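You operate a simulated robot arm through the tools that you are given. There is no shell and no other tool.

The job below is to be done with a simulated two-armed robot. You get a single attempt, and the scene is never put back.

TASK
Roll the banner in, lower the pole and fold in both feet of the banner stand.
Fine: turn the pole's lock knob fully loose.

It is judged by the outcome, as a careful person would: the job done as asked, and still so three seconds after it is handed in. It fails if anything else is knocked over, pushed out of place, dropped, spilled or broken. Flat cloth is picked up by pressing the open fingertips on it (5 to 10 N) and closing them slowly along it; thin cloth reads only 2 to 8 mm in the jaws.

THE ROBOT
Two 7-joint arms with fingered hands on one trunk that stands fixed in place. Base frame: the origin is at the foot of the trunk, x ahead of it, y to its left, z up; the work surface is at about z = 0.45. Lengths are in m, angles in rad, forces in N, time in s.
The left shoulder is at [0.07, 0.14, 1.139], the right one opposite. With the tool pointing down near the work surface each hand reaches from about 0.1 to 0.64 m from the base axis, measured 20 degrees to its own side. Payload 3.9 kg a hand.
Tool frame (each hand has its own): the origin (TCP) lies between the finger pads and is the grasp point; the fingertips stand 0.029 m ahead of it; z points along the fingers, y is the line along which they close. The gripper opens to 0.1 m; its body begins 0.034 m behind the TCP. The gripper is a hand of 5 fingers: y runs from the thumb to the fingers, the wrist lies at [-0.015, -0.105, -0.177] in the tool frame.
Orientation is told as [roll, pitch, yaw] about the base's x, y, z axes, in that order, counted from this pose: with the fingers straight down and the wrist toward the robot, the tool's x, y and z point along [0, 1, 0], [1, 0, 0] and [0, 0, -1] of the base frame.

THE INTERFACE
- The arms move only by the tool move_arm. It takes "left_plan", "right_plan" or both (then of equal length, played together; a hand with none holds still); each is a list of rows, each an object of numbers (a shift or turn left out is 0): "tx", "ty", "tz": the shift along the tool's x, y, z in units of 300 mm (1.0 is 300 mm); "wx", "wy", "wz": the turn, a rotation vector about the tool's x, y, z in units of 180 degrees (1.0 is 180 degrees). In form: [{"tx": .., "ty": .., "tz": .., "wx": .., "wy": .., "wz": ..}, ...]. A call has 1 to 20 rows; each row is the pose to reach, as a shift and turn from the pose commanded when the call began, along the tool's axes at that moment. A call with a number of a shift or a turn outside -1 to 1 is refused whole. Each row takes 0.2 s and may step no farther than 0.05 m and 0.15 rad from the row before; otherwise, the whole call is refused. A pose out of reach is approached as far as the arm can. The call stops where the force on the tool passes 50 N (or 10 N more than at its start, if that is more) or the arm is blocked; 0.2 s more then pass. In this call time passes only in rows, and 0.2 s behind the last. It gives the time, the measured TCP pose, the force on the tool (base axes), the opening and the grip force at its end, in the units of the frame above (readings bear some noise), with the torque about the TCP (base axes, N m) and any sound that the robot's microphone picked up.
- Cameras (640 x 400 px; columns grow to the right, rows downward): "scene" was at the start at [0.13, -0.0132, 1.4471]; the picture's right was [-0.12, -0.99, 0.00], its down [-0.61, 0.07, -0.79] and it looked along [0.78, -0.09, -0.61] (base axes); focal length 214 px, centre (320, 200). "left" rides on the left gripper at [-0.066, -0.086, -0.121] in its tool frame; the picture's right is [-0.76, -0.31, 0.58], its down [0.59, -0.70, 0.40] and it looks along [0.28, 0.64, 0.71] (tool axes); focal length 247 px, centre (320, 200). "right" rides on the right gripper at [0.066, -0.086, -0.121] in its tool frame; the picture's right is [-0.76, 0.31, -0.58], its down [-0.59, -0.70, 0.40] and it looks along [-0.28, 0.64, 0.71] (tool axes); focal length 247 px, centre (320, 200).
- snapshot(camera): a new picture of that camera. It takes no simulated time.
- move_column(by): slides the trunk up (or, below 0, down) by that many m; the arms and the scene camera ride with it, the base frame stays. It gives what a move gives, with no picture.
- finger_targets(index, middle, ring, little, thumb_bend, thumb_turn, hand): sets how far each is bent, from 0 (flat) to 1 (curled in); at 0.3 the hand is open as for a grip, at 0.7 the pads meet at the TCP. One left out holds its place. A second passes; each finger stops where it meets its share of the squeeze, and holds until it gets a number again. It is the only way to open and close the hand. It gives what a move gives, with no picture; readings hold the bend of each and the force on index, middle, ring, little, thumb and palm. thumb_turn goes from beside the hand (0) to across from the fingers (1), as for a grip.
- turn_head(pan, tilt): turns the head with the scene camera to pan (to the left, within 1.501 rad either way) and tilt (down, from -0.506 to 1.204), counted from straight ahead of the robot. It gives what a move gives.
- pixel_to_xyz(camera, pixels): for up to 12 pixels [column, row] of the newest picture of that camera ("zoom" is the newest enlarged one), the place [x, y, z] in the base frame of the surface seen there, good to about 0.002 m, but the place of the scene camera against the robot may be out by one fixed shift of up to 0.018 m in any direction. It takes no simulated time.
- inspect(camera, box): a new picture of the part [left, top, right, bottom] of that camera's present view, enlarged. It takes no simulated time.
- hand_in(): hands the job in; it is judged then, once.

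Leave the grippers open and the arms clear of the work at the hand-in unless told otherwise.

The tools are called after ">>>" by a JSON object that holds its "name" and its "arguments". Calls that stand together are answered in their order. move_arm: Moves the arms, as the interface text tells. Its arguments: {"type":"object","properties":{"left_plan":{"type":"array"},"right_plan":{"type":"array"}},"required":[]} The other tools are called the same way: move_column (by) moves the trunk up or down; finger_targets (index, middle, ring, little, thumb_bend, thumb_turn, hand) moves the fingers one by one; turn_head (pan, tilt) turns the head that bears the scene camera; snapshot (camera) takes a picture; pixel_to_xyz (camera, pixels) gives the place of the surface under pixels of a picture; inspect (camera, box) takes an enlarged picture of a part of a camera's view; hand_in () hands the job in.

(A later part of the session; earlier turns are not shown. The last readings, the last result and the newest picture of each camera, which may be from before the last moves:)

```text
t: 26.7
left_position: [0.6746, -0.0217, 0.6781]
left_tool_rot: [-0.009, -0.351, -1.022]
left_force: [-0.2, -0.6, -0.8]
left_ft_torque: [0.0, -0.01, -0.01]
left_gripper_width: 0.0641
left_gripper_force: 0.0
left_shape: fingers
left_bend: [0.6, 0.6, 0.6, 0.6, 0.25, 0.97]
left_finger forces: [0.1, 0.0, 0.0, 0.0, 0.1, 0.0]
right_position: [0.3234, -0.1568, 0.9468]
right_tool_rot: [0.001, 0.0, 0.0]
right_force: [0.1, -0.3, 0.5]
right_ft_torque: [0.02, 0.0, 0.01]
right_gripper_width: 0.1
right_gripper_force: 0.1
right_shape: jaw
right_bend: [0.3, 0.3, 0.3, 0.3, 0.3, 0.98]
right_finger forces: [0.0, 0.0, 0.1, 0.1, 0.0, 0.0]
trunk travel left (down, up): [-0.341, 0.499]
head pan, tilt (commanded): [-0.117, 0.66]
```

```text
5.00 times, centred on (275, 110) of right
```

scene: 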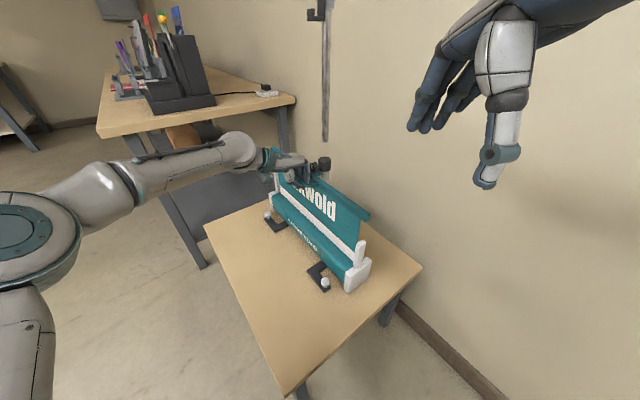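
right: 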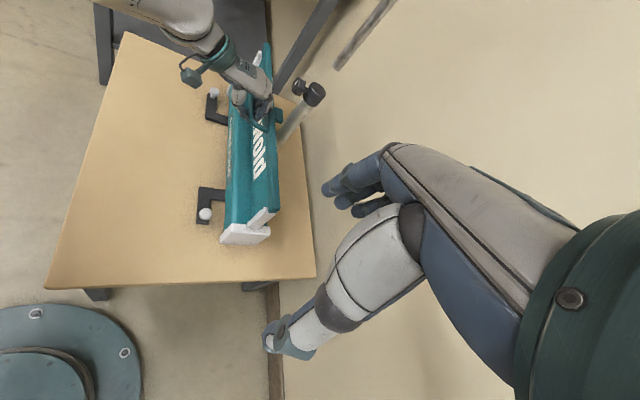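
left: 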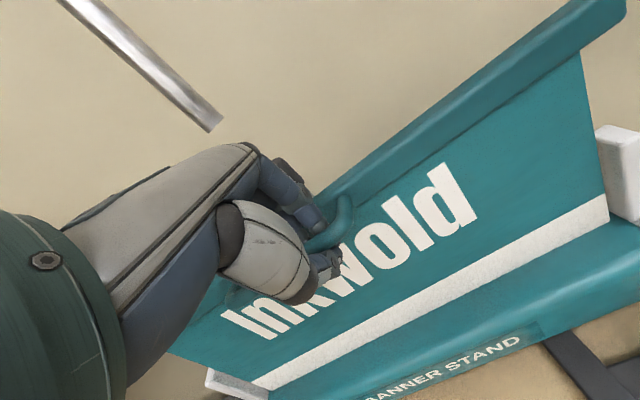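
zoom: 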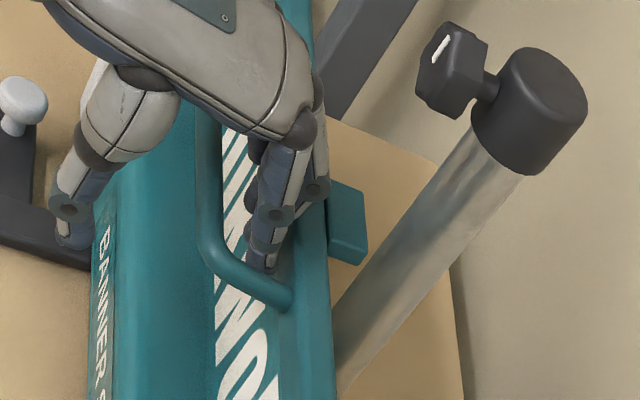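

The banner is rolled in and stays. I measure the lock knob and pole collar precisely from the right camera before withdrawing past it.

>>> {"name": "pixel_to_xyz", "arguments": {"camera": "zoom", "pixels": [[440, 48], [425, 75], [430, 35], [465, 40], [455, 100], [485, 60], [490, 88], [530, 60], [550, 85], [510, 130], [450, 200], [350, 210]]}}

>>> {"name": "inspect", "arguments": {"camera": "scene", "box": [290, 110, 350, 160]}}

```text
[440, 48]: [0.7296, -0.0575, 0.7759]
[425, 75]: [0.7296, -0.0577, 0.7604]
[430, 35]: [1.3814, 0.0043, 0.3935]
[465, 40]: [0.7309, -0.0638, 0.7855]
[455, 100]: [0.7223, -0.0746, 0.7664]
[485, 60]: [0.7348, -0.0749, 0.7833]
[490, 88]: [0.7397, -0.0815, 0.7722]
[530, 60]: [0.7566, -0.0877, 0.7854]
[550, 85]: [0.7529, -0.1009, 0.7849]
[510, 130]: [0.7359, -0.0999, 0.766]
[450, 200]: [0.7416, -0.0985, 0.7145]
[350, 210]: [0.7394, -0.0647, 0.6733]
```

```text
8.00 times, centred on (320, 135) of scene
```

zoom: 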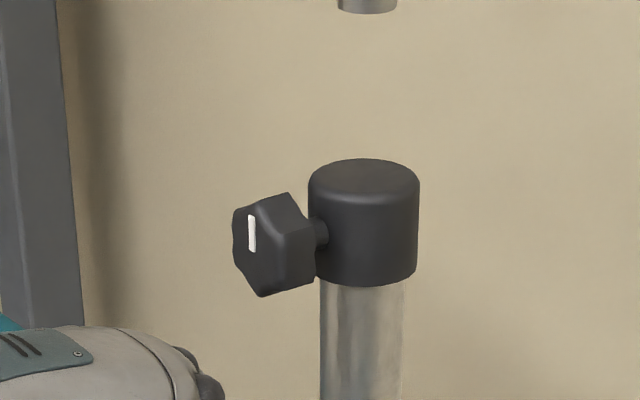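

The knob's face is at t ≈ -0.428, about 28 mm behind my fingers' backs, centre near (0.73,-0.065,0.77), white mark pointing up. I withdraw the left hand straight up 120 mm out of the handle.

>>> {"name": "move_arm", "arguments": {"left_plan": [{"ty": 0.0228, "tz": -0.0626}, {"ty": 0.0457, "tz": -0.1252}, {"ty": 0.0912, "tz": -0.25}, {"ty": 0.137, "tz": -0.3756}]}}

>>> {"name": "snapshot", "arguments": {"camera": "left"}}

>>> {"name": "snapshot", "arguments": {"camera": "scene"}}

```text
t: 27.7
left_position: [0.6744, -0.0165, 0.8007]
left_tool_rot: [-0.01, -0.351, -1.022]
left_force: [0.3, 0.4, -0.4]
left_ft_torque: [-0.01, -0.01, 0.01]
left_gripper_width: 0.0639
left_gripper_force: 0.1
left_shape: fingers
left_bend: [0.6, 0.6, 0.6, 0.6, 0.25, 0.97]
left_finger forces: [0.0, 0.0, 0.1, 0.0, 0.0, 0.0]
right_position: [0.3222, -0.1567, 0.9454]
right_tool_rot: [0.002, -0.002, 0.0]
right_force: [0.0, 0.1, 0.0]
right_ft_torque: [0.0, 0.01, -0.04]
right_gripper_width: 0.0998
right_gripper_force: 0.0
right_shape: jaw
right_bend: [0.3, 0.3, 0.3, 0.3, 0.3, 0.98]
right_finger forces: [0.0, 0.0, 0.1, 0.0, 0.1, 0.0]
trunk travel left (down, up): [-0.341, 0.499]
head pan, tilt (commanded): [-0.117, 0.66]
```

```text
taken
```

left: 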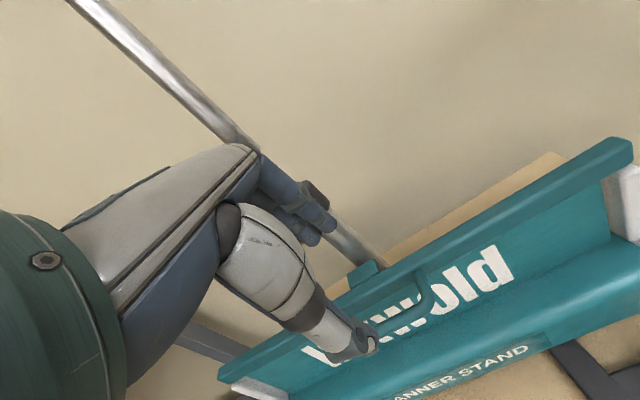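

```text
taken
```

scene: 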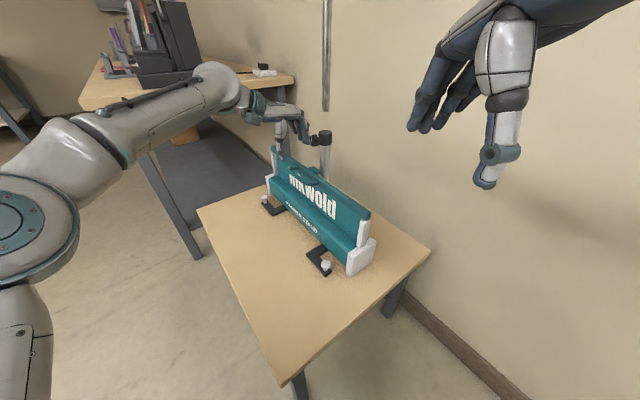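

The hand is free and the bar stays down. For the lock knob I'll approach from the front with fingertips pointing along its axis. I tilt the hand to nearly horizontal at a safe spot about 100 mm in front of the knob and open the fingers for a look.

>>> {"name": "move_arm", "arguments": {"left_plan": [{"tx": 0.013, "ty": -0.012, "tz": -0.02, "wx": -0.039}, {"tx": 0.026, "ty": -0.024, "tz": -0.039, "wx": -0.077}, {"tx": 0.039, "ty": -0.036, "tz": -0.058, "wx": -0.116}, {"tx": 0.052, "ty": -0.049, "tz": -0.077, "wx": -0.155}, {"tx": 0.065, "ty": -0.061, "tz": -0.096, "wx": -0.193}, {"tx": 0.078, "ty": -0.073, "tz": -0.116, "wx": -0.232}, {"tx": 0.091, "ty": -0.085, "tz": -0.135, "wx": -0.27}]}}

>>> {"name": "snapshot", "arguments": {"camera": "left"}}

>>> {"name": "snapshot", "arguments": {"camera": "scene"}}

```text
t: 29.3
left_position: [0.6801, 0.0275, 0.827]
left_tool_rot: [-0.024, -1.202, -1.002]
left_force: [-0.1, -0.4, 0.0]
left_ft_torque: [-0.02, 0.02, -0.04]
left_gripper_width: 0.0643
left_gripper_force: 0.1
left_shape: fingers
left_bend: [0.6, 0.6, 0.6, 0.6, 0.25, 0.97]
left_finger forces: [0.1, 0.0, 0.0, 0.1, 0.0, 0.1]
right_position: [0.3209, -0.1565, 0.9457]
right_tool_rot: [0.002, 0.001, 0.0]
right_force: [-0.6, 0.3, 0.0]
right_ft_torque: [-0.02, 0.0, 0.0]
right_gripper_width: 0.0999
right_gripper_force: 0.1
right_shape: jaw
right_bend: [0.3, 0.3, 0.3, 0.3, 0.3, 0.98]
right_finger forces: [0.1, 0.1, 0.0, 0.1, 0.1, 0.0]
trunk travel left (down, up): [-0.341, 0.499]
head pan, tilt (commanded): [-0.117, 0.66]
```

```text
taken
```

left: 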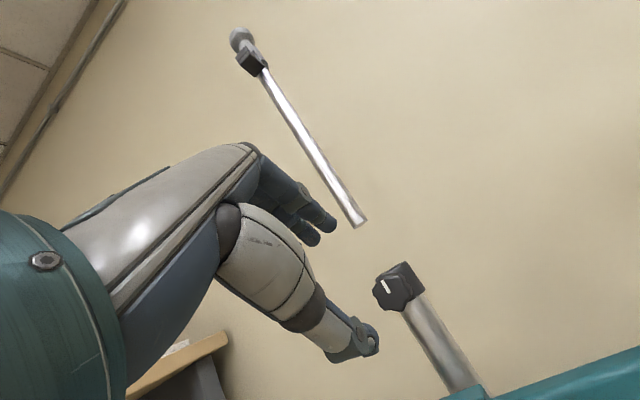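

```text
taken
```

scene: 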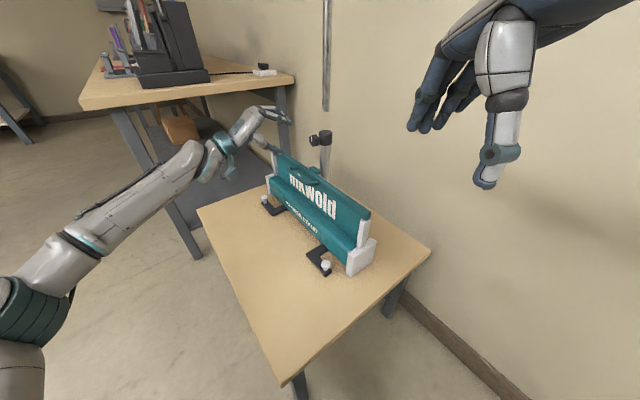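

Now the knob's face is in clear view at (393,288). I zoom and measure its centre and edges.

>>> {"name": "inspect", "arguments": {"camera": "left", "box": [350, 250, 440, 320]}}

>>> {"name": "pixel_to_xyz", "arguments": {"camera": "left", "pixels": [[387, 286], [388, 280], [386, 294], [376, 290], [380, 278], [397, 280], [400, 295], [388, 305], [378, 300], [405, 270], [412, 285], [418, 296]]}}

```text
5.71 times, centred on (395, 285) of left
```

zoom: 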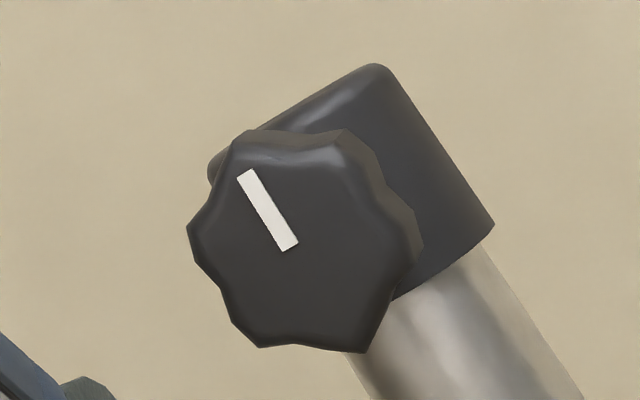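

```text
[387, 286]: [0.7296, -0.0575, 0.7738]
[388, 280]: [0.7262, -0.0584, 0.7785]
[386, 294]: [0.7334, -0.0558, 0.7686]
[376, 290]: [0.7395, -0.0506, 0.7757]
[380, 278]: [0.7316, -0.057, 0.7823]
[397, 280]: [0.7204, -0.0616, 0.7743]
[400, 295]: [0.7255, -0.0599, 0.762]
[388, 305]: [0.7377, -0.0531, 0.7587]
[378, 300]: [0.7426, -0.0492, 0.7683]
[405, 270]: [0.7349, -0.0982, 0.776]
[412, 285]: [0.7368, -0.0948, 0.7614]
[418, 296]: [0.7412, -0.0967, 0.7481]
```

It is a lobed knob about 36 mm wide, face centre (0.731,-0.057,0.7675), mark at 12 o'clock. Loosening should be counter-clockwise seen from here (negative about tool z). I do a dry run of that wrist turn in free air to learn its range.

>>> {"name": "move_arm", "arguments": {"left_plan": [{"wz": -0.045}, {"wz": -0.09}, {"wz": -0.135}, {"wz": -0.18}, {"wz": -0.225}, {"wz": -0.27}, {"wz": -0.315}, {"wz": -0.36}, {"wz": -0.405}, {"wz": -0.45}, {"wz": -0.495}, {"wz": -0.54}]}}

>>> {"name": "snapshot", "arguments": {"camera": "left"}}

>>> {"name": "snapshot", "arguments": {"camera": "scene"}}

```text
t: 31.9
left_position: [0.679, 0.0264, 0.8267]
left_tool_rot: [-1.195, 0.127, 0.592]
left_force: [-0.5, -1.7, 0.5]
left_ft_torque: [-0.04, 0.04, 0.01]
left_gripper_width: 0.0643
left_gripper_force: 0.0
left_shape: fingers
left_bend: [0.6, 0.6, 0.6, 0.6, 0.25, 0.97]
left_finger forces: [0.1, 0.1, 0.1, 0.0, 0.1, 0.1]
right_position: [0.322, -0.1555, 0.9452]
right_tool_rot: [0.001, 0.0, 0.002]
right_force: [0.3, 0.8, -0.5]
right_ft_torque: [-0.01, -0.03, 0.01]
right_gripper_width: 0.0999
right_gripper_force: 0.0
right_shape: jaw
right_bend: [0.3, 0.3, 0.3, 0.3, 0.3, 0.98]
right_finger forces: [0.0, 0.1, 0.1, 0.1, 0.1, 0.0]
trunk travel left (down, up): [-0.341, 0.499]
head pan, tilt (commanded): [-0.117, 0.66]
```

```text
taken
```

left: 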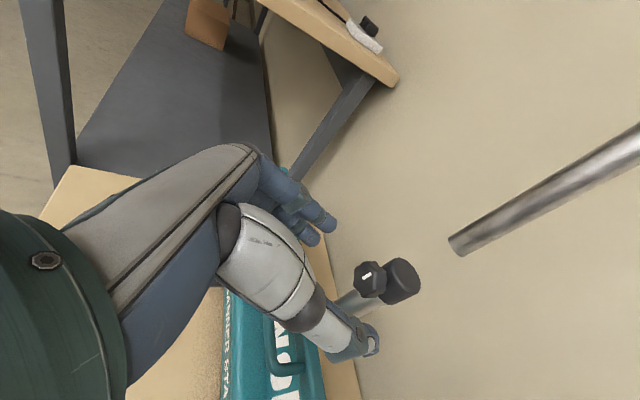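

```text
taken
```

scene: 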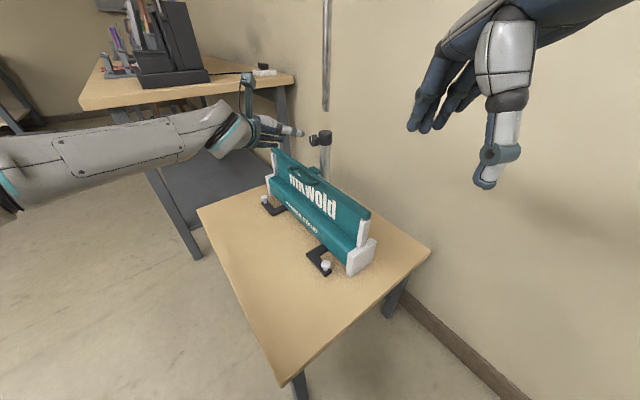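

The full 97° turn is reachable. I test another 80° further in free air.

>>> {"name": "move_arm", "arguments": {"left_plan": [{"wz": -0.045}, {"wz": -0.09}, {"wz": -0.135}, {"wz": -0.18}, {"wz": -0.225}, {"wz": -0.27}, {"wz": -0.315}, {"wz": -0.36}, {"wz": -0.405}, {"wz": -0.45}]}}

>>> {"name": "snapshot", "arguments": {"camera": "scene"}}

```text
t: 34.1
left_position: [0.6796, 0.0262, 0.8262]
left_tool_rot: [-0.052, 1.197, 2.057]
left_force: [0.6, 0.0, 0.4]
left_ft_torque: [-0.01, -0.01, 0.02]
left_gripper_width: 0.0643
left_gripper_force: 0.0
left_shape: fingers
left_bend: [0.6, 0.6, 0.6, 0.6, 0.25, 0.97]
left_finger forces: [0.0, 0.0, 0.0, 0.1, 0.1, 0.0]
right_position: [0.3221, -0.157, 0.9467]
right_tool_rot: [0.003, -0.001, 0.0]
right_force: [0.2, 0.3, 0.0]
right_ft_torque: [0.0, -0.01, -0.02]
right_gripper_width: 0.1
right_gripper_force: 0.1
right_shape: jaw
right_bend: [0.3, 0.3, 0.3, 0.3, 0.3, 0.98]
right_finger forces: [0.1, 0.0, 0.0, 0.0, 0.0, 0.0]
trunk travel left (down, up): [-0.341, 0.499]
head pan, tilt (commanded): [-0.117, 0.66]
```

```text
taken
```

scene: 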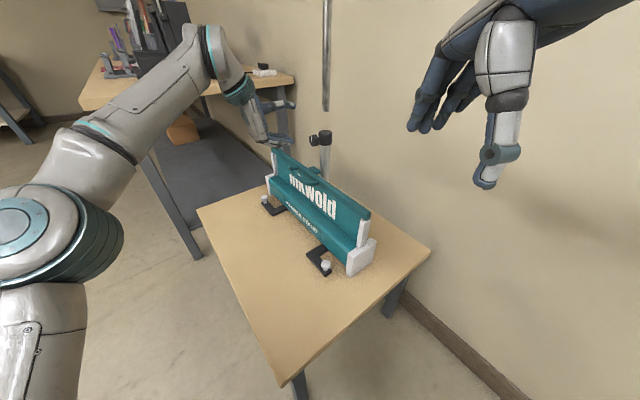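

The left wrist can turn about 180° in free air. Before loosening I want the right hand loosely caging the pole's neck under the grey head, so the pole cannot drop when the lock lets go. I turn the right hand to a handshake pose pointing along the banner, moving it to about (0.50,-0.25,1.0).

>>> {"name": "move_arm", "arguments": {"right_plan": [{"tx": -0.022, "ty": 0.042, "tz": -0.013, "wx": -0.018, "wy": 0.032, "wz": 0.018}, {"tx": -0.044, "ty": 0.085, "tz": -0.025, "wx": -0.036, "wy": 0.065, "wz": 0.036}, {"tx": -0.066, "ty": 0.127, "tz": -0.038, "wx": -0.054, "wy": 0.097, "wz": 0.054}, {"tx": -0.089, "ty": 0.169, "tz": -0.051, "wx": -0.073, "wy": 0.129, "wz": 0.073}, {"tx": -0.111, "ty": 0.212, "tz": -0.063, "wx": -0.091, "wy": 0.161, "wz": 0.091}, {"tx": -0.133, "ty": 0.254, "tz": -0.076, "wx": -0.109, "wy": 0.194, "wz": 0.109}, {"tx": -0.155, "ty": 0.296, "tz": -0.089, "wx": -0.127, "wy": 0.226, "wz": 0.127}, {"tx": -0.177, "ty": 0.339, "tz": -0.101, "wx": -0.145, "wy": 0.258, "wz": 0.145}, {"tx": -0.199, "ty": 0.381, "tz": -0.114, "wx": -0.163, "wy": 0.29, "wz": 0.163}, {"tx": -0.221, "ty": 0.424, "tz": -0.126, "wx": -0.181, "wy": 0.323, "wz": 0.181}, {"tx": -0.244, "ty": 0.466, "tz": -0.139, "wx": -0.199, "wy": 0.355, "wz": 0.199}, {"tx": -0.266, "ty": 0.508, "tz": -0.152, "wx": -0.218, "wy": 0.387, "wz": 0.218}, {"tx": -0.288, "ty": 0.551, "tz": -0.164, "wx": -0.236, "wy": 0.42, "wz": 0.236}, {"tx": -0.31, "ty": 0.593, "tz": -0.177, "wx": -0.254, "wy": 0.452, "wz": 0.254}]}}

>>> {"name": "snapshot", "arguments": {"camera": "scene"}}

>>> {"name": "snapshot", "arguments": {"camera": "right"}}

```text
t: 37.1
left_position: [0.6799, 0.0272, 0.8264]
left_tool_rot: [-0.056, 1.197, 2.054]
left_force: [1.4, -0.4, -0.5]
left_ft_torque: [-0.04, 0.0, 0.0]
left_gripper_width: 0.0638
left_gripper_force: 0.1
left_shape: fingers
left_bend: [0.6, 0.6, 0.6, 0.6, 0.25, 0.97]
left_finger forces: [0.0, 0.0, 0.0, 0.0, 0.0, 0.0]
right_position: [0.5004, -0.2509, 1.0006]
right_tool_rot: [1.575, 0.001, -1.023]
right_force: [0.2, 0.5, -0.3]
right_ft_torque: [-0.01, -0.01, 0.04]
right_gripper_width: 0.1001
right_gripper_force: 0.0
right_shape: jaw
right_bend: [0.3, 0.3, 0.3, 0.3, 0.3, 0.98]
right_finger forces: [0.0, 0.1, 0.1, 0.0, 0.0, 0.0]
trunk travel left (down, up): [-0.341, 0.499]
head pan, tilt (commanded): [-0.117, 0.66]
```

```text
taken
```

scene: 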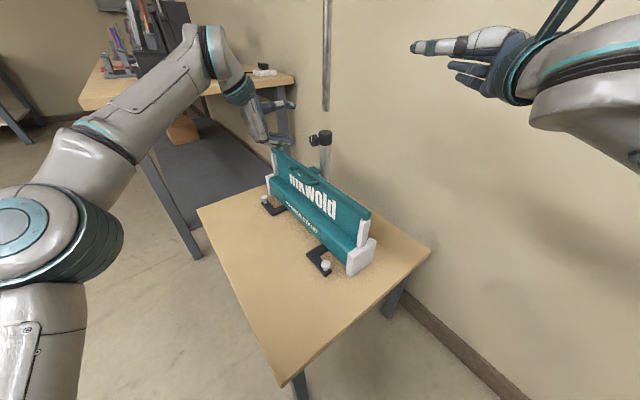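

```text
taken
```

right: 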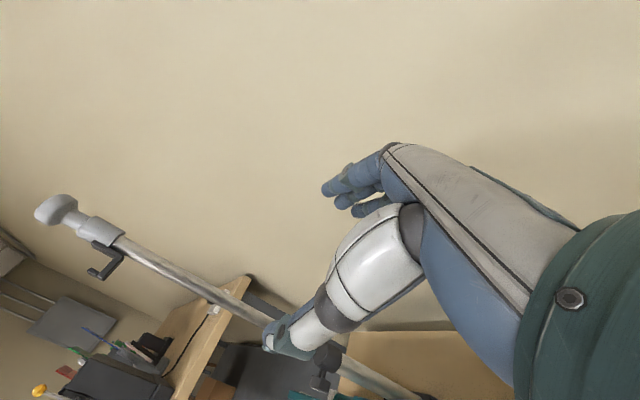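

The right hand reached the handshake pose. I raise the trunk 0.25 m so the right hand is level with the pole's top.

>>> {"name": "move_column", "arguments": {"by": 0.25}}

>>> {"name": "snapshot", "arguments": {"camera": "right"}}

>>> {"name": "snapshot", "arguments": {"camera": "scene"}}

```text
t: 39.6
left_position: [0.6804, 0.0259, 1.0753]
left_tool_rot: [-0.056, 1.197, 2.051]
left_force: [-1.1, 0.4, -0.2]
left_ft_torque: [0.0, -0.02, 0.02]
left_gripper_width: 0.0643
left_gripper_force: 0.0
left_shape: fingers
left_bend: [0.6, 0.6, 0.6, 0.6, 0.25, 0.97]
left_finger forces: [0.0, 0.0, 0.0, 0.0, 0.0, 0.0]
right_position: [0.4998, -0.2504, 1.249]
right_tool_rot: [1.573, 0.001, -1.024]
right_force: [-1.2, 0.7, -0.3]
right_ft_torque: [-0.03, -0.01, 0.01]
right_gripper_width: 0.0999
right_gripper_force: 0.0
right_shape: jaw
right_bend: [0.3, 0.3, 0.3, 0.3, 0.3, 0.98]
right_finger forces: [0.0, 0.0, 0.0, 0.0, 0.0, 0.0]
trunk travel left (down, up): [-0.591, 0.249]
head pan, tilt (commanded): [-0.117, 0.66]
```

```text
taken
```

right: 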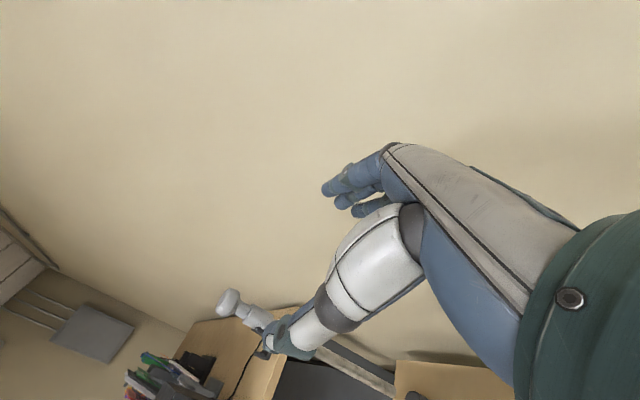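

```text
taken
```

scene: 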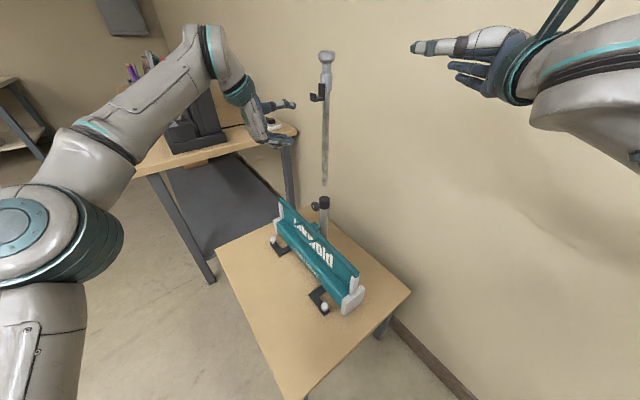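

I measure the grey head, neck and collar in the right camera around (245,315).

>>> {"name": "inspect", "arguments": {"camera": "right", "box": [205, 275, 295, 360]}}

>>> {"name": "pixel_to_xyz", "arguments": {"camera": "right", "pixels": [[225, 295], [230, 305], [238, 306], [243, 311], [248, 314], [255, 320], [262, 323], [250, 322], [240, 315], [222, 312], [235, 295]]}}

>>> {"name": "snapshot", "arguments": {"camera": "left"}}

```text
4.71 times, centred on (250, 318) of right
```

zoom: 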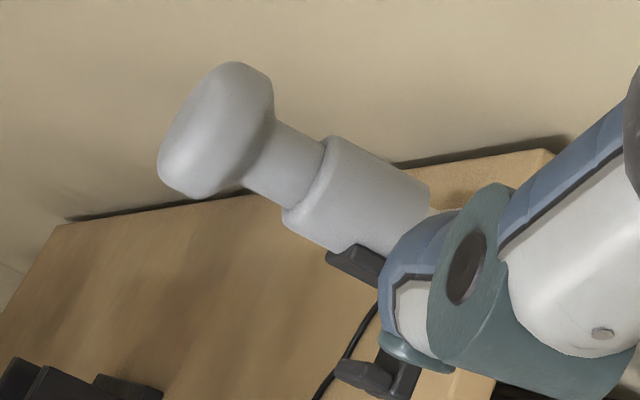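

```text
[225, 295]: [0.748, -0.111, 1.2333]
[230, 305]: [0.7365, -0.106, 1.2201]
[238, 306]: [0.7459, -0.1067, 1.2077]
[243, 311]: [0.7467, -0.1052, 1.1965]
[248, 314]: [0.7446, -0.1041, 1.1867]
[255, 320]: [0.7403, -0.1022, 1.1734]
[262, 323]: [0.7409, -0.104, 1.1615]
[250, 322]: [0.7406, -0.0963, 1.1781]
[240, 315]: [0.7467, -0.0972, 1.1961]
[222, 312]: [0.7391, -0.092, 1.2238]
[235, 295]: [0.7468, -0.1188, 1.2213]
```

```text
taken
```

left: 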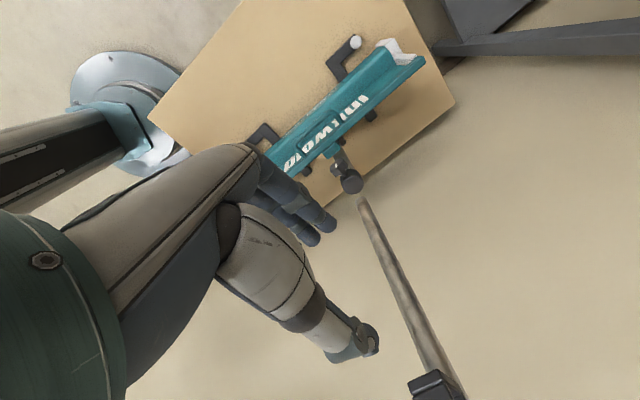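

Neck spans z 1.192–1.212; pole centre about (0.757,-0.098). I bring the right hand along the banner direction to about 90 mm short of the pole at z 1.197, and at the same time turn the left wrist back half way.

>>> {"name": "move_arm", "arguments": {"left_plan": [{"wz": 0.045}, {"wz": 0.09}, {"wz": 0.135}, {"wz": 0.18}, {"wz": 0.225}, {"wz": 0.27}, {"wz": 0.315}, {"wz": 0.36}, {"wz": 0.405}, {"wz": 0.45}], "right_plan": [{"tx": -0.017, "ty": 0.001, "tz": 0.07}, {"tx": -0.035, "ty": 0.002, "tz": 0.14}, {"tx": -0.052, "ty": 0.003, "tz": 0.21}, {"tx": -0.069, "ty": 0.004, "tz": 0.28}, {"tx": -0.087, "ty": 0.005, "tz": 0.35}, {"tx": -0.104, "ty": 0.006, "tz": 0.42}, {"tx": -0.121, "ty": 0.007, "tz": 0.49}, {"tx": -0.138, "ty": 0.008, "tz": 0.56}, {"tx": -0.156, "ty": 0.008, "tz": 0.63}, {"tx": -0.173, "ty": 0.008, "tz": 0.7}]}}

>>> {"name": "snapshot", "arguments": {"camera": "scene"}}

>>> {"name": "snapshot", "arguments": {"camera": "right"}}

```text
t: 41.9
left_position: [0.6809, 0.027, 1.0746]
left_tool_rot: [-1.195, 0.126, 0.588]
left_force: [0.2, -0.4, -0.4]
left_ft_torque: [0.03, -0.01, -0.02]
left_gripper_width: 0.0638
left_gripper_force: 0.0
left_shape: fingers
left_bend: [0.6, 0.6, 0.6, 0.6, 0.25, 0.97]
left_finger forces: [0.0, 0.0, 0.0, 0.0, 0.0, 0.0]
right_position: [0.6833, -0.1455, 1.1997]
right_tool_rot: [1.571, -0.002, -1.025]
right_force: [1.3, -0.2, 1.3]
right_ft_torque: [0.01, 0.02, 0.02]
right_gripper_width: 0.0997
right_gripper_force: 0.1
right_shape: jaw
right_bend: [0.3, 0.3, 0.3, 0.3, 0.3, 0.98]
right_finger forces: [0.0, 0.0, 0.0, 0.0, 0.0, 0.0]
trunk travel left (down, up): [-0.591, 0.249]
head pan, tilt (commanded): [-0.117, 0.66]
```

```text
taken
```

scene: 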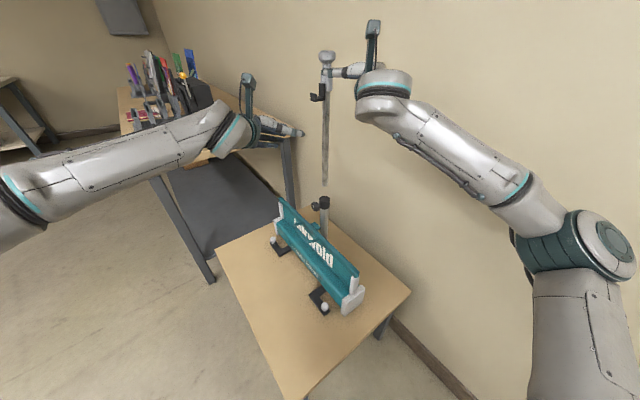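

```text
taken
```

right: 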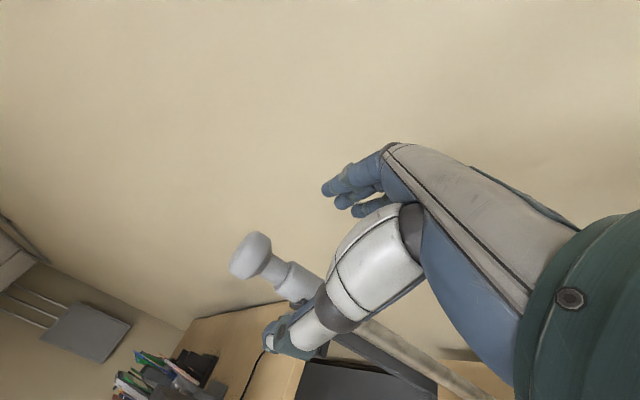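

The right hand is on line, 86 mm short of the pole. I advance it slowly around the neck while the left wrist finishes turning back.

>>> {"name": "move_arm", "arguments": {"left_plan": [{"wz": 0.045}, {"wz": 0.09}, {"wz": 0.135}, {"wz": 0.18}, {"wz": 0.225}, {"wz": 0.27}, {"wz": 0.315}, {"wz": 0.36}, {"wz": 0.405}, {"wz": 0.45}, {"wz": 0.495}, {"wz": 0.54}], "right_plan": [{"tx": -0.001, "ty": -0.001, "tz": 0.024}, {"tx": -0.002, "ty": -0.002, "tz": 0.048}, {"tx": -0.002, "ty": -0.003, "tz": 0.072}, {"tx": -0.003, "ty": -0.004, "tz": 0.096}, {"tx": -0.004, "ty": -0.005, "tz": 0.12}, {"tx": -0.005, "ty": -0.006, "tz": 0.143}, {"tx": -0.005, "ty": -0.007, "tz": 0.167}, {"tx": -0.006, "ty": -0.008, "tz": 0.191}, {"tx": -0.007, "ty": -0.009, "tz": 0.215}, {"tx": -0.008, "ty": -0.01, "tz": 0.239}, {"tx": -0.008, "ty": -0.011, "tz": 0.263}, {"tx": -0.009, "ty": -0.012, "tz": 0.287}]}}

>>> {"name": "snapshot", "arguments": {"camera": "scene"}}

>>> {"name": "snapshot", "arguments": {"camera": "right"}}

>>> {"name": "snapshot", "arguments": {"camera": "left"}}

```text
t: 44.5
left_position: [0.6799, 0.0256, 1.0765]
left_tool_rot: [-0.016, -1.2, -1.011]
left_force: [-1.3, 0.9, -0.7]
left_ft_torque: [-0.02, 0.0, -0.01]
left_gripper_width: 0.0641
left_gripper_force: 0.0
left_shape: fingers
left_bend: [0.6, 0.6, 0.6, 0.6, 0.25, 0.97]
left_finger forces: [0.0, 0.1, 0.0, 0.1, 0.1, 0.0]
right_position: [0.7521, -0.0951, 1.1939]
right_tool_rot: [1.572, 0.0, -1.025]
right_force: [0.3, 0.0, 0.0]
right_ft_torque: [0.0, 0.01, 0.01]
right_gripper_width: 0.0998
right_gripper_force: 0.0
right_shape: jaw
right_bend: [0.3, 0.3, 0.3, 0.3, 0.3, 0.98]
right_finger forces: [0.0, 0.0, 0.1, 0.0, 0.1, 0.1]
trunk travel left (down, up): [-0.591, 0.249]
head pan, tilt (commanded): [-0.117, 0.66]
```

```text
taken
```

scene: 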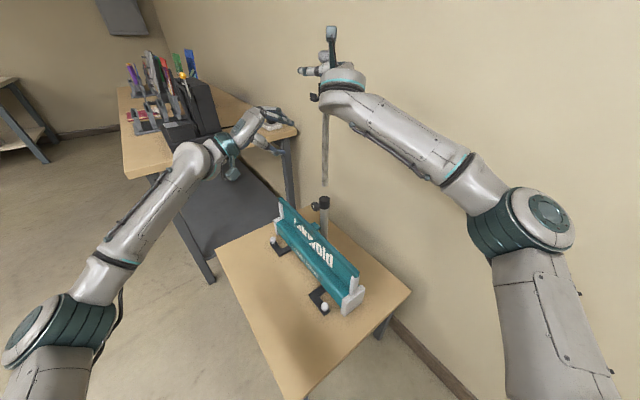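

```text
taken
```

right: 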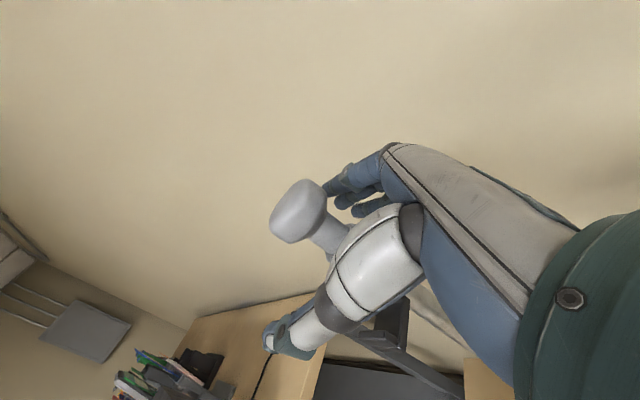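

```text
taken
```

left: 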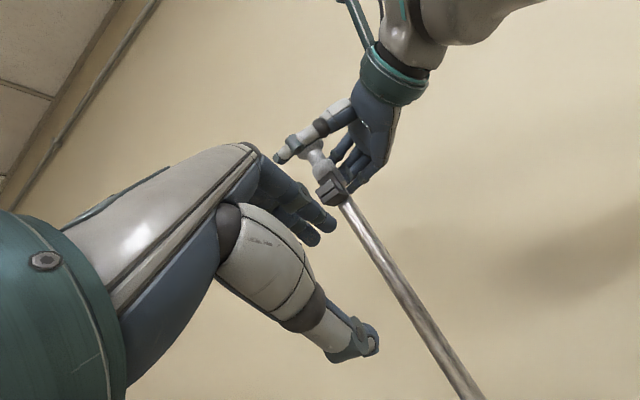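

The right hand now straddles the neck. I zoom from the left camera at (325,165) to see the thumb and fingers around it.

>>> {"name": "inspect", "arguments": {"camera": "left", "box": [260, 90, 410, 220]}}

>>> {"name": "inspect", "arguments": {"camera": "right", "box": [240, 150, 420, 360]}}

```text
3.08 times, centred on (335, 155) of left
```

zoom: 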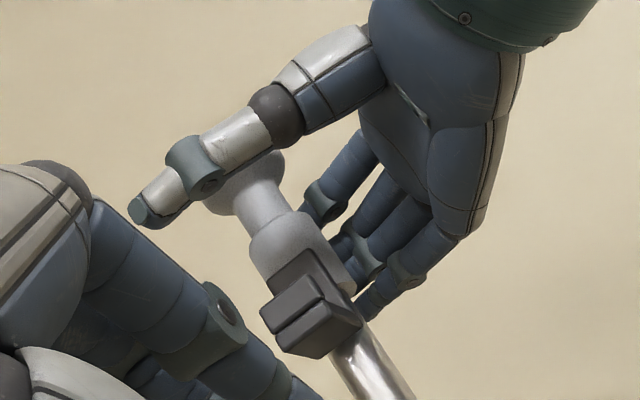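

```text
1.90 times, centred on (330, 255) of right
```

zoom: 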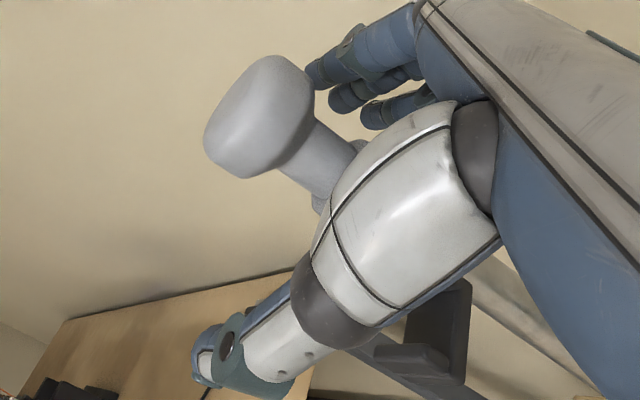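

I close the right thumb and fingers only part way so they cage the neck without squeezing.

>>> {"name": "finger_targets", "arguments": {"hand": "right", "index": 0.58, "middle": 0.5, "ring": 0.48, "little": 0.48, "thumb_bend": 0.56}}

>>> {"name": "inspect", "arguments": {"camera": "left", "box": [260, 90, 410, 220]}}

>>> {"name": "inspect", "arguments": {"camera": "right", "box": [240, 150, 420, 360]}}

```text
t: 45.5
left_position: [0.6815, 0.0248, 1.0767]
left_tool_rot: [-0.024, -1.199, -1.002]
left_force: [-0.3, -0.6, 0.0]
left_ft_torque: [-0.02, -0.03, 0.05]
left_gripper_width: 0.0641
left_gripper_force: 0.1
left_shape: fingers
left_bend: [0.6, 0.6, 0.6, 0.6, 0.25, 0.97]
left_finger forces: [0.0, 0.0, 0.0, 0.1, 0.0, 0.0]
right_position: [0.7514, -0.0954, 1.1931]
right_tool_rot: [1.573, 0.003, -1.024]
right_force: [0.2, 0.0, 0.6]
right_ft_torque: [0.05, 0.03, -0.01]
right_gripper_width: 0.0349
right_gripper_force: 0.1
right_shape: fingers
right_bend: [0.57, 0.5, 0.48, 0.48, 0.56, 0.98]
right_finger forces: [0.4, 0.0, 0.1, 0.0, 0.1, 0.0]
trunk travel left (down, up): [-0.591, 0.249]
head pan, tilt (commanded): [-0.117, 0.66]
```

```text
3.08 times, centred on (335, 155) of left
```

zoom: 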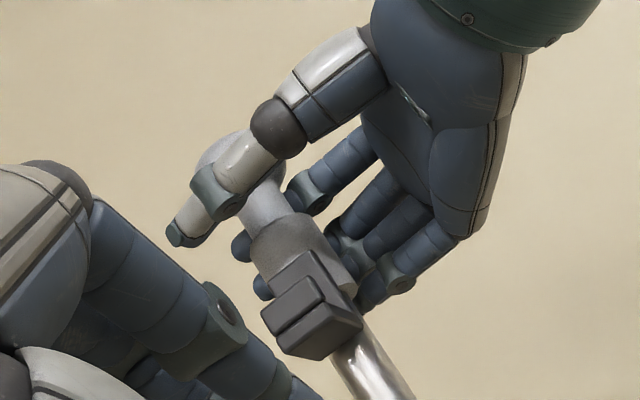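

```text
1.90 times, centred on (330, 255) of right
```

zoom: 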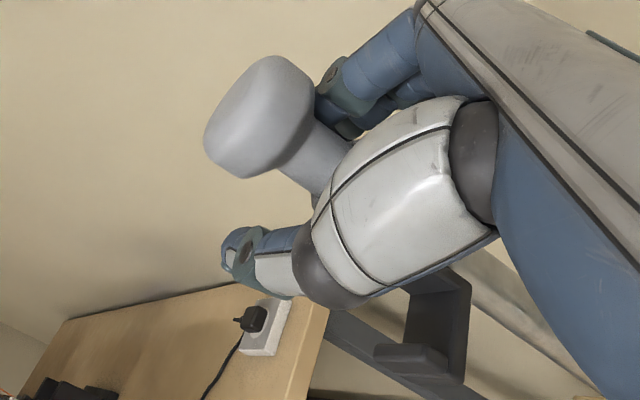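

The neck is caged (index behind, thumb in front, forces about zero). Now I lower the left hand to about 70 mm in front of the lock knob.

>>> {"name": "move_arm", "arguments": {"left_plan": [{"tx": -0.001, "ty": -0.119, "tz": 0.058}, {"tx": -0.003, "ty": -0.238, "tz": 0.117}, {"tx": -0.004, "ty": -0.357, "tz": 0.175}, {"tx": -0.006, "ty": -0.476, "tz": 0.234}, {"tx": -0.007, "ty": -0.595, "tz": 0.292}, {"tx": -0.009, "ty": -0.714, "tz": 0.351}, {"tx": -0.01, "ty": -0.833, "tz": 0.409}]}}

>>> {"name": "finger_targets", "arguments": {"hand": "left", "index": 0.44, "middle": 0.44, "ring": 0.35, "little": 0.35, "thumb_bend": 0.42}}

>>> {"name": "snapshot", "arguments": {"camera": "left"}}

>>> {"name": "snapshot", "arguments": {"camera": "scene"}}

```text
t: 47.0
left_position: [0.6867, 0.0061, 0.7993]
left_tool_rot: [-0.025, -1.199, -1.003]
left_force: [0.5, 0.5, -0.8]
left_ft_torque: [0.0, 0.01, -0.04]
left_gripper_width: 0.0641
left_gripper_force: 0.1
left_shape: fingers
left_bend: [0.6, 0.6, 0.6, 0.6, 0.25, 0.97]
left_finger forces: [0.1, 0.0, 0.0, 0.1, 0.0, 0.0]
right_position: [0.7532, -0.0963, 1.1939]
right_tool_rot: [1.573, 0.001, -1.024]
right_force: [1.5, -0.5, 0.3]
right_ft_torque: [0.03, 0.02, 0.0]
right_gripper_width: 0.0345
right_gripper_force: 0.4
right_shape: fingers
right_bend: [0.57, 0.5, 0.48, 0.48, 0.56, 0.98]
right_finger forces: [0.1, 0.0, 0.1, 0.1, 0.1, 0.1]
trunk travel left (down, up): [-0.591, 0.249]
head pan, tilt (commanded): [-0.117, 0.66]
```

```text
t: 48.0
left_position: [0.6863, 0.005, 0.7995]
left_tool_rot: [-0.025, -1.2, -1.003]
left_force: [0.2, -0.3, 0.5]
left_ft_torque: [0.01, -0.01, -0.01]
left_gripper_width: 0.0672
left_gripper_force: 0.0
left_shape: fingers
left_bend: [0.44, 0.44, 0.35, 0.35, 0.42, 0.99]
left_finger forces: [0.1, 0.0, 0.0, 0.0, 0.0, 0.0]
right_position: [0.7525, -0.0971, 1.194]
right_tool_rot: [1.572, 0.004, -1.026]
right_force: [0.4, -0.7, -0.3]
right_ft_torque: [0.01, -0.02, 0.01]
right_gripper_width: 0.0348
right_gripper_force: 0.2
right_shape: fingers
right_bend: [0.57, 0.5, 0.48, 0.48, 0.56, 0.98]
right_finger forces: [0.4, 0.0, 0.1, 0.0, 0.1, 0.0]
trunk travel left (down, up): [-0.591, 0.249]
head pan, tilt (commanded): [-0.117, 0.66]
```

```text
taken
```

left: 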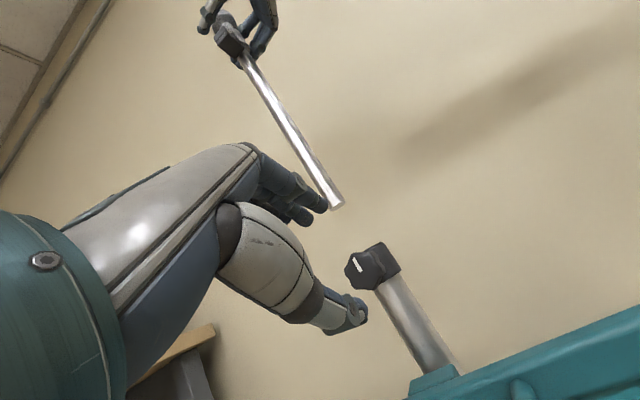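

```text
taken
```

scene: 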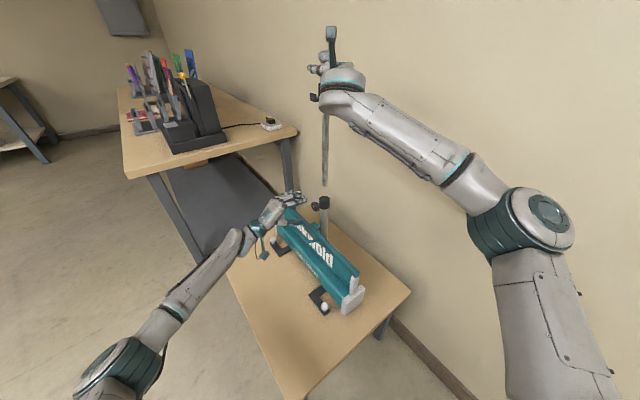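

The hand is about 70 mm in front of the knob. I re-measure the knob's face from here to align precisely.

>>> {"name": "inspect", "arguments": {"camera": "left", "box": [330, 230, 420, 300]}}

>>> {"name": "pixel_to_xyz", "arguments": {"camera": "zoom", "pixels": [[230, 200], [280, 170], [240, 270], [200, 230], [300, 230], [260, 225], [215, 170], [300, 280], [180, 200], [340, 110], [420, 200], [330, 200]]}}

```text
5.71 times, centred on (375, 265) of left
```

zoom: 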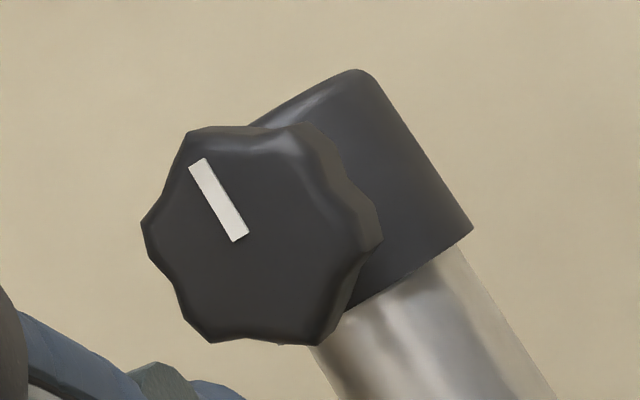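

```text
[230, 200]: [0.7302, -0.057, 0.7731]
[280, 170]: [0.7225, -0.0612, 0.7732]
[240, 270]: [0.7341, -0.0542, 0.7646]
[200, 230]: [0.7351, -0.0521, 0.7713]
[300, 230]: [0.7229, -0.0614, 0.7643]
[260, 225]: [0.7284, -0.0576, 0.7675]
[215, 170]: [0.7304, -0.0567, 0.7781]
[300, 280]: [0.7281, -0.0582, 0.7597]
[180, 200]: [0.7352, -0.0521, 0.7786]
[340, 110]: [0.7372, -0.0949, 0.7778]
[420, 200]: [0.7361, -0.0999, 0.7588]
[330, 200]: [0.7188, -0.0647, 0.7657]
```

Face centre is (0.730,-0.0566,0.767): straight ahead along the tool axis, 74 mm away. I advance 55 mm first.

>>> {"name": "move_arm", "arguments": {"left_plan": [{"tz": 0.046}, {"tz": 0.092}, {"tz": 0.138}, {"tz": 0.183}]}}

>>> {"name": "inspect", "arguments": {"camera": "left", "box": [260, 150, 420, 340]}}

>>> {"name": "inspect", "arguments": {"camera": "scene", "box": [270, 170, 360, 240]}}

```text
t: 49.0
left_position: [0.7132, -0.0383, 0.7804]
left_tool_rot: [-0.023, -1.201, -1.004]
left_force: [-0.3, 0.0, 1.7]
left_ft_torque: [0.01, 0.0, -0.02]
left_gripper_width: 0.0672
left_gripper_force: 0.1
left_shape: fingers
left_bend: [0.44, 0.44, 0.35, 0.35, 0.42, 0.99]
left_finger forces: [0.0, 0.0, 0.1, 0.0, 0.0, 0.0]
right_position: [0.7518, -0.0973, 1.1945]
right_tool_rot: [1.573, 0.0, -1.023]
right_force: [0.3, 0.0, 0.2]
right_ft_torque: [-0.02, 0.0, -0.01]
right_gripper_width: 0.0345
right_gripper_force: 0.2
right_shape: fingers
right_bend: [0.57, 0.5, 0.48, 0.48, 0.56, 0.98]
right_finger forces: [0.3, 0.0, 0.0, 0.1, 0.1, 0.0]
trunk travel left (down, up): [-0.591, 0.249]
head pan, tilt (commanded): [-0.117, 0.66]
```

```text
2.11 times, centred on (340, 245) of left
```

zoom: 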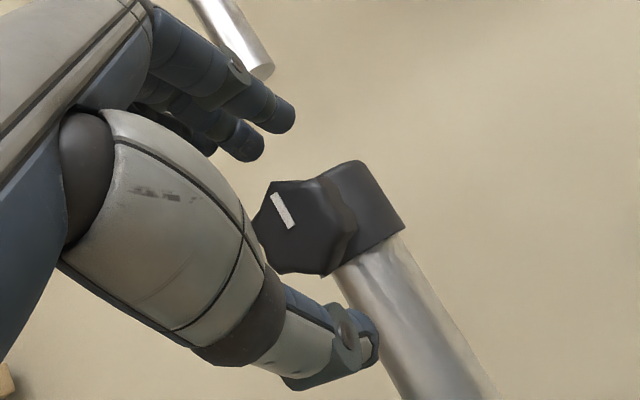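

```text
5.71 times, centred on (315, 205) of scene
```

zoom: 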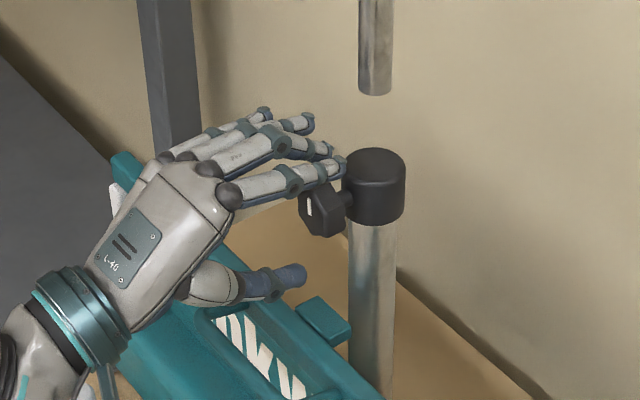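

Fingers above, thumb below the knob, well lined up. I advance the last 19 mm.

>>> {"name": "move_arm", "arguments": {"left_plan": [{"tx": 0.002, "tz": 0.032}, {"tx": 0.004, "tz": 0.063}]}}

>>> {"name": "inspect", "arguments": {"camera": "left", "box": [260, 150, 420, 340]}}

>>> {"name": "inspect", "arguments": {"camera": "scene", "box": [270, 170, 360, 240]}}

```text
t: 49.6
left_position: [0.7234, -0.0531, 0.7726]
left_tool_rot: [-0.025, -1.198, -1.003]
left_force: [0.4, 0.3, 0.4]
left_ft_torque: [0.06, -0.03, -0.01]
left_gripper_width: 0.0672
left_gripper_force: 0.1
left_shape: fingers
left_bend: [0.44, 0.44, 0.35, 0.35, 0.42, 0.99]
left_finger forces: [0.0, 0.0, 0.0, 0.1, 0.1, 0.1]
right_position: [0.7518, -0.0958, 1.1946]
right_tool_rot: [1.573, 0.001, -1.023]
right_force: [0.5, -0.6, -1.2]
right_ft_torque: [0.02, 0.02, -0.03]
right_gripper_width: 0.0348
right_gripper_force: 0.1
right_shape: fingers
right_bend: [0.57, 0.5, 0.48, 0.48, 0.56, 0.98]
right_finger forces: [0.4, 0.0, 0.1, 0.0, 0.1, 0.0]
trunk travel left (down, up): [-0.591, 0.249]
head pan, tilt (commanded): [-0.117, 0.66]
```

```text
2.11 times, centred on (340, 245) of left
```

zoom: 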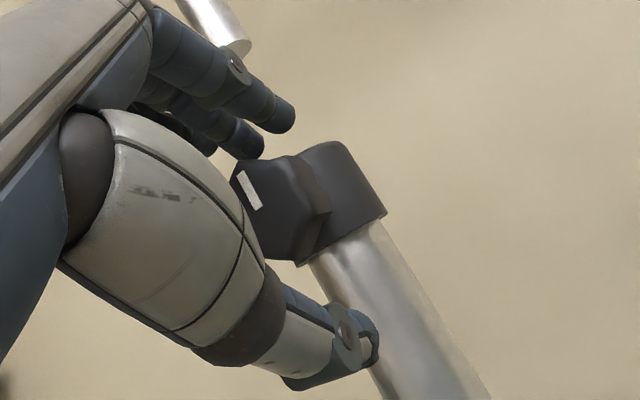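

```text
5.71 times, centred on (315, 205) of scene
```

zoom: 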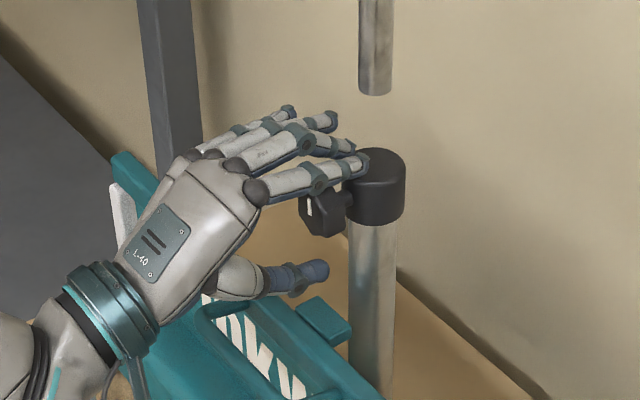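

I check the fingertip depth against the collar before closing.

>>> {"name": "inspect", "arguments": {"camera": "left", "box": [260, 150, 420, 340]}}

>>> {"name": "pixel_to_xyz", "arguments": {"camera": "zoom", "pixels": [[288, 115], [275, 105], [260, 95], [250, 145], [240, 135], [360, 345], [345, 330], [320, 345], [300, 320], [340, 170], [315, 200], [255, 195]]}}

```text
2.11 times, centred on (340, 245) of left
```

zoom: 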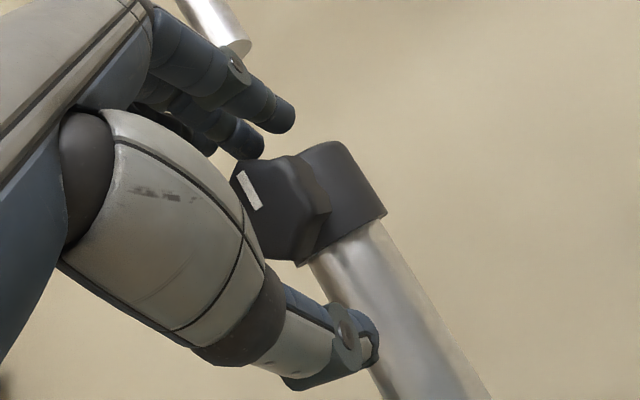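

```text
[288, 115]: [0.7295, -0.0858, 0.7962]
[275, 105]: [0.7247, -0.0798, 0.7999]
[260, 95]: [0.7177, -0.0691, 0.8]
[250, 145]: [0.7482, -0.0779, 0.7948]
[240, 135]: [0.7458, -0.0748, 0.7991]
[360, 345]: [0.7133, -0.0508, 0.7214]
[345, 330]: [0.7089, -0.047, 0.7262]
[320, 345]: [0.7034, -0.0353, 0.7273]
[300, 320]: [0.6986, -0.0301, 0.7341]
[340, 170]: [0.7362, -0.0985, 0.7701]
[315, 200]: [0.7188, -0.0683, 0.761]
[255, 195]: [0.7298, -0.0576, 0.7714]
```

The thumb only just overlaps the knob's front edge while the fingers reach over the collar: the downward tilt is the cause. I back out 80 mm and re-orient with the tool axis exactly along the knob's axis, hand turned sideways (palm facing right) to stay clear of the handle.

>>> {"name": "move_arm", "arguments": {"left_plan": [{"tz": -0.067}, {"tz": -0.134}, {"tz": -0.2}, {"tz": -0.267}]}}

>>> {"name": "move_arm", "arguments": {"left_plan": [{"wx": -0.0073, "wy": -0.0081, "wz": -0.041}, {"wx": -0.0146, "wy": -0.0163, "wz": -0.0821}, {"wx": -0.0219, "wy": -0.0244, "wz": -0.1231}, {"wx": -0.0291, "wy": -0.0326, "wz": -0.1642}, {"wx": -0.0364, "wy": -0.0407, "wz": -0.2052}, {"wx": -0.0437, "wy": -0.0489, "wz": -0.2463}, {"wx": -0.051, "wy": -0.057, "wz": -0.2873}, {"wx": -0.0583, "wy": -0.0651, "wz": -0.3283}, {"wx": -0.0656, "wy": -0.0733, "wz": -0.3694}, {"wx": -0.0728, "wy": -0.0814, "wz": -0.4104}, {"wx": -0.0801, "wy": -0.0896, "wz": -0.4515}, {"wx": -0.0874, "wy": -0.0977, "wz": -0.4925}]}}

>>> {"name": "snapshot", "arguments": {"camera": "left"}}

>>> {"name": "snapshot", "arguments": {"camera": "scene"}}

```text
t: 50.6
left_position: [0.6858, 0.0091, 0.8019]
left_tool_rot: [-0.026, -1.199, -1.002]
left_force: [0.5, 1.0, 0.4]
left_ft_torque: [0.01, 0.01, 0.0]
left_gripper_width: 0.0675
left_gripper_force: 0.0
left_shape: fingers
left_bend: [0.44, 0.44, 0.35, 0.35, 0.42, 0.99]
left_finger forces: [0.1, 0.0, 0.0, 0.1, 0.1, 0.0]
right_position: [0.7524, -0.0961, 1.1946]
right_tool_rot: [1.571, 0.001, -1.023]
right_force: [0.6, 0.4, -0.3]
right_ft_torque: [0.02, 0.01, -0.01]
right_gripper_width: 0.0352
right_gripper_force: 0.1
right_shape: fingers
right_bend: [0.57, 0.5, 0.48, 0.48, 0.56, 0.98]
right_finger forces: [0.6, 0.1, 0.0, 0.0, 0.0, 0.0]
trunk travel left (down, up): [-0.591, 0.249]
head pan, tilt (commanded): [-0.117, 0.66]
```

```text
t: 53.2
left_position: [0.6862, 0.0088, 0.8016]
left_tool_rot: [-1.571, 0.012, 0.525]
left_force: [-0.4, -0.3, -0.9]
left_ft_torque: [0.03, -0.03, 0.0]
left_gripper_width: 0.0675
left_gripper_force: 0.1
left_shape: fingers
left_bend: [0.44, 0.44, 0.35, 0.35, 0.42, 0.99]
left_finger forces: [0.0, 0.0, 0.1, 0.0, 0.0, 0.0]
right_position: [0.7523, -0.0961, 1.193]
right_tool_rot: [1.573, 0.001, -1.024]
right_force: [-0.3, -0.7, 0.6]
right_ft_torque: [-0.02, 0.0, 0.02]
right_gripper_width: 0.0348
right_gripper_force: 0.0
right_shape: fingers
right_bend: [0.57, 0.5, 0.48, 0.48, 0.56, 0.98]
right_finger forces: [0.5, 0.0, 0.0, 0.0, 0.0, 0.0]
trunk travel left (down, up): [-0.591, 0.249]
head pan, tilt (commanded): [-0.117, 0.66]
```

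```text
taken
```

left: 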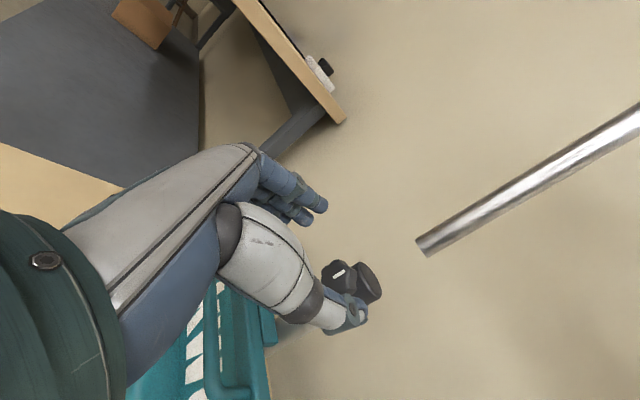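

```text
taken
```

scene: 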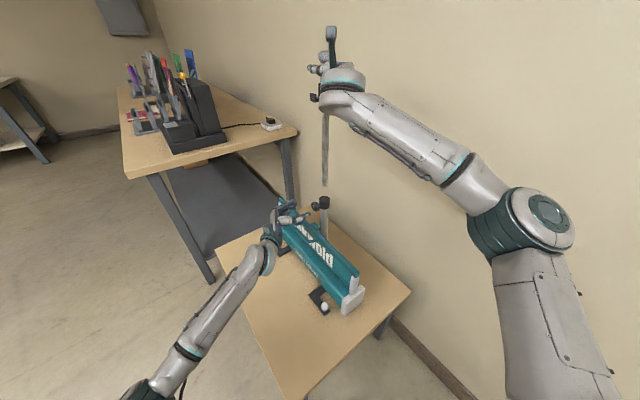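

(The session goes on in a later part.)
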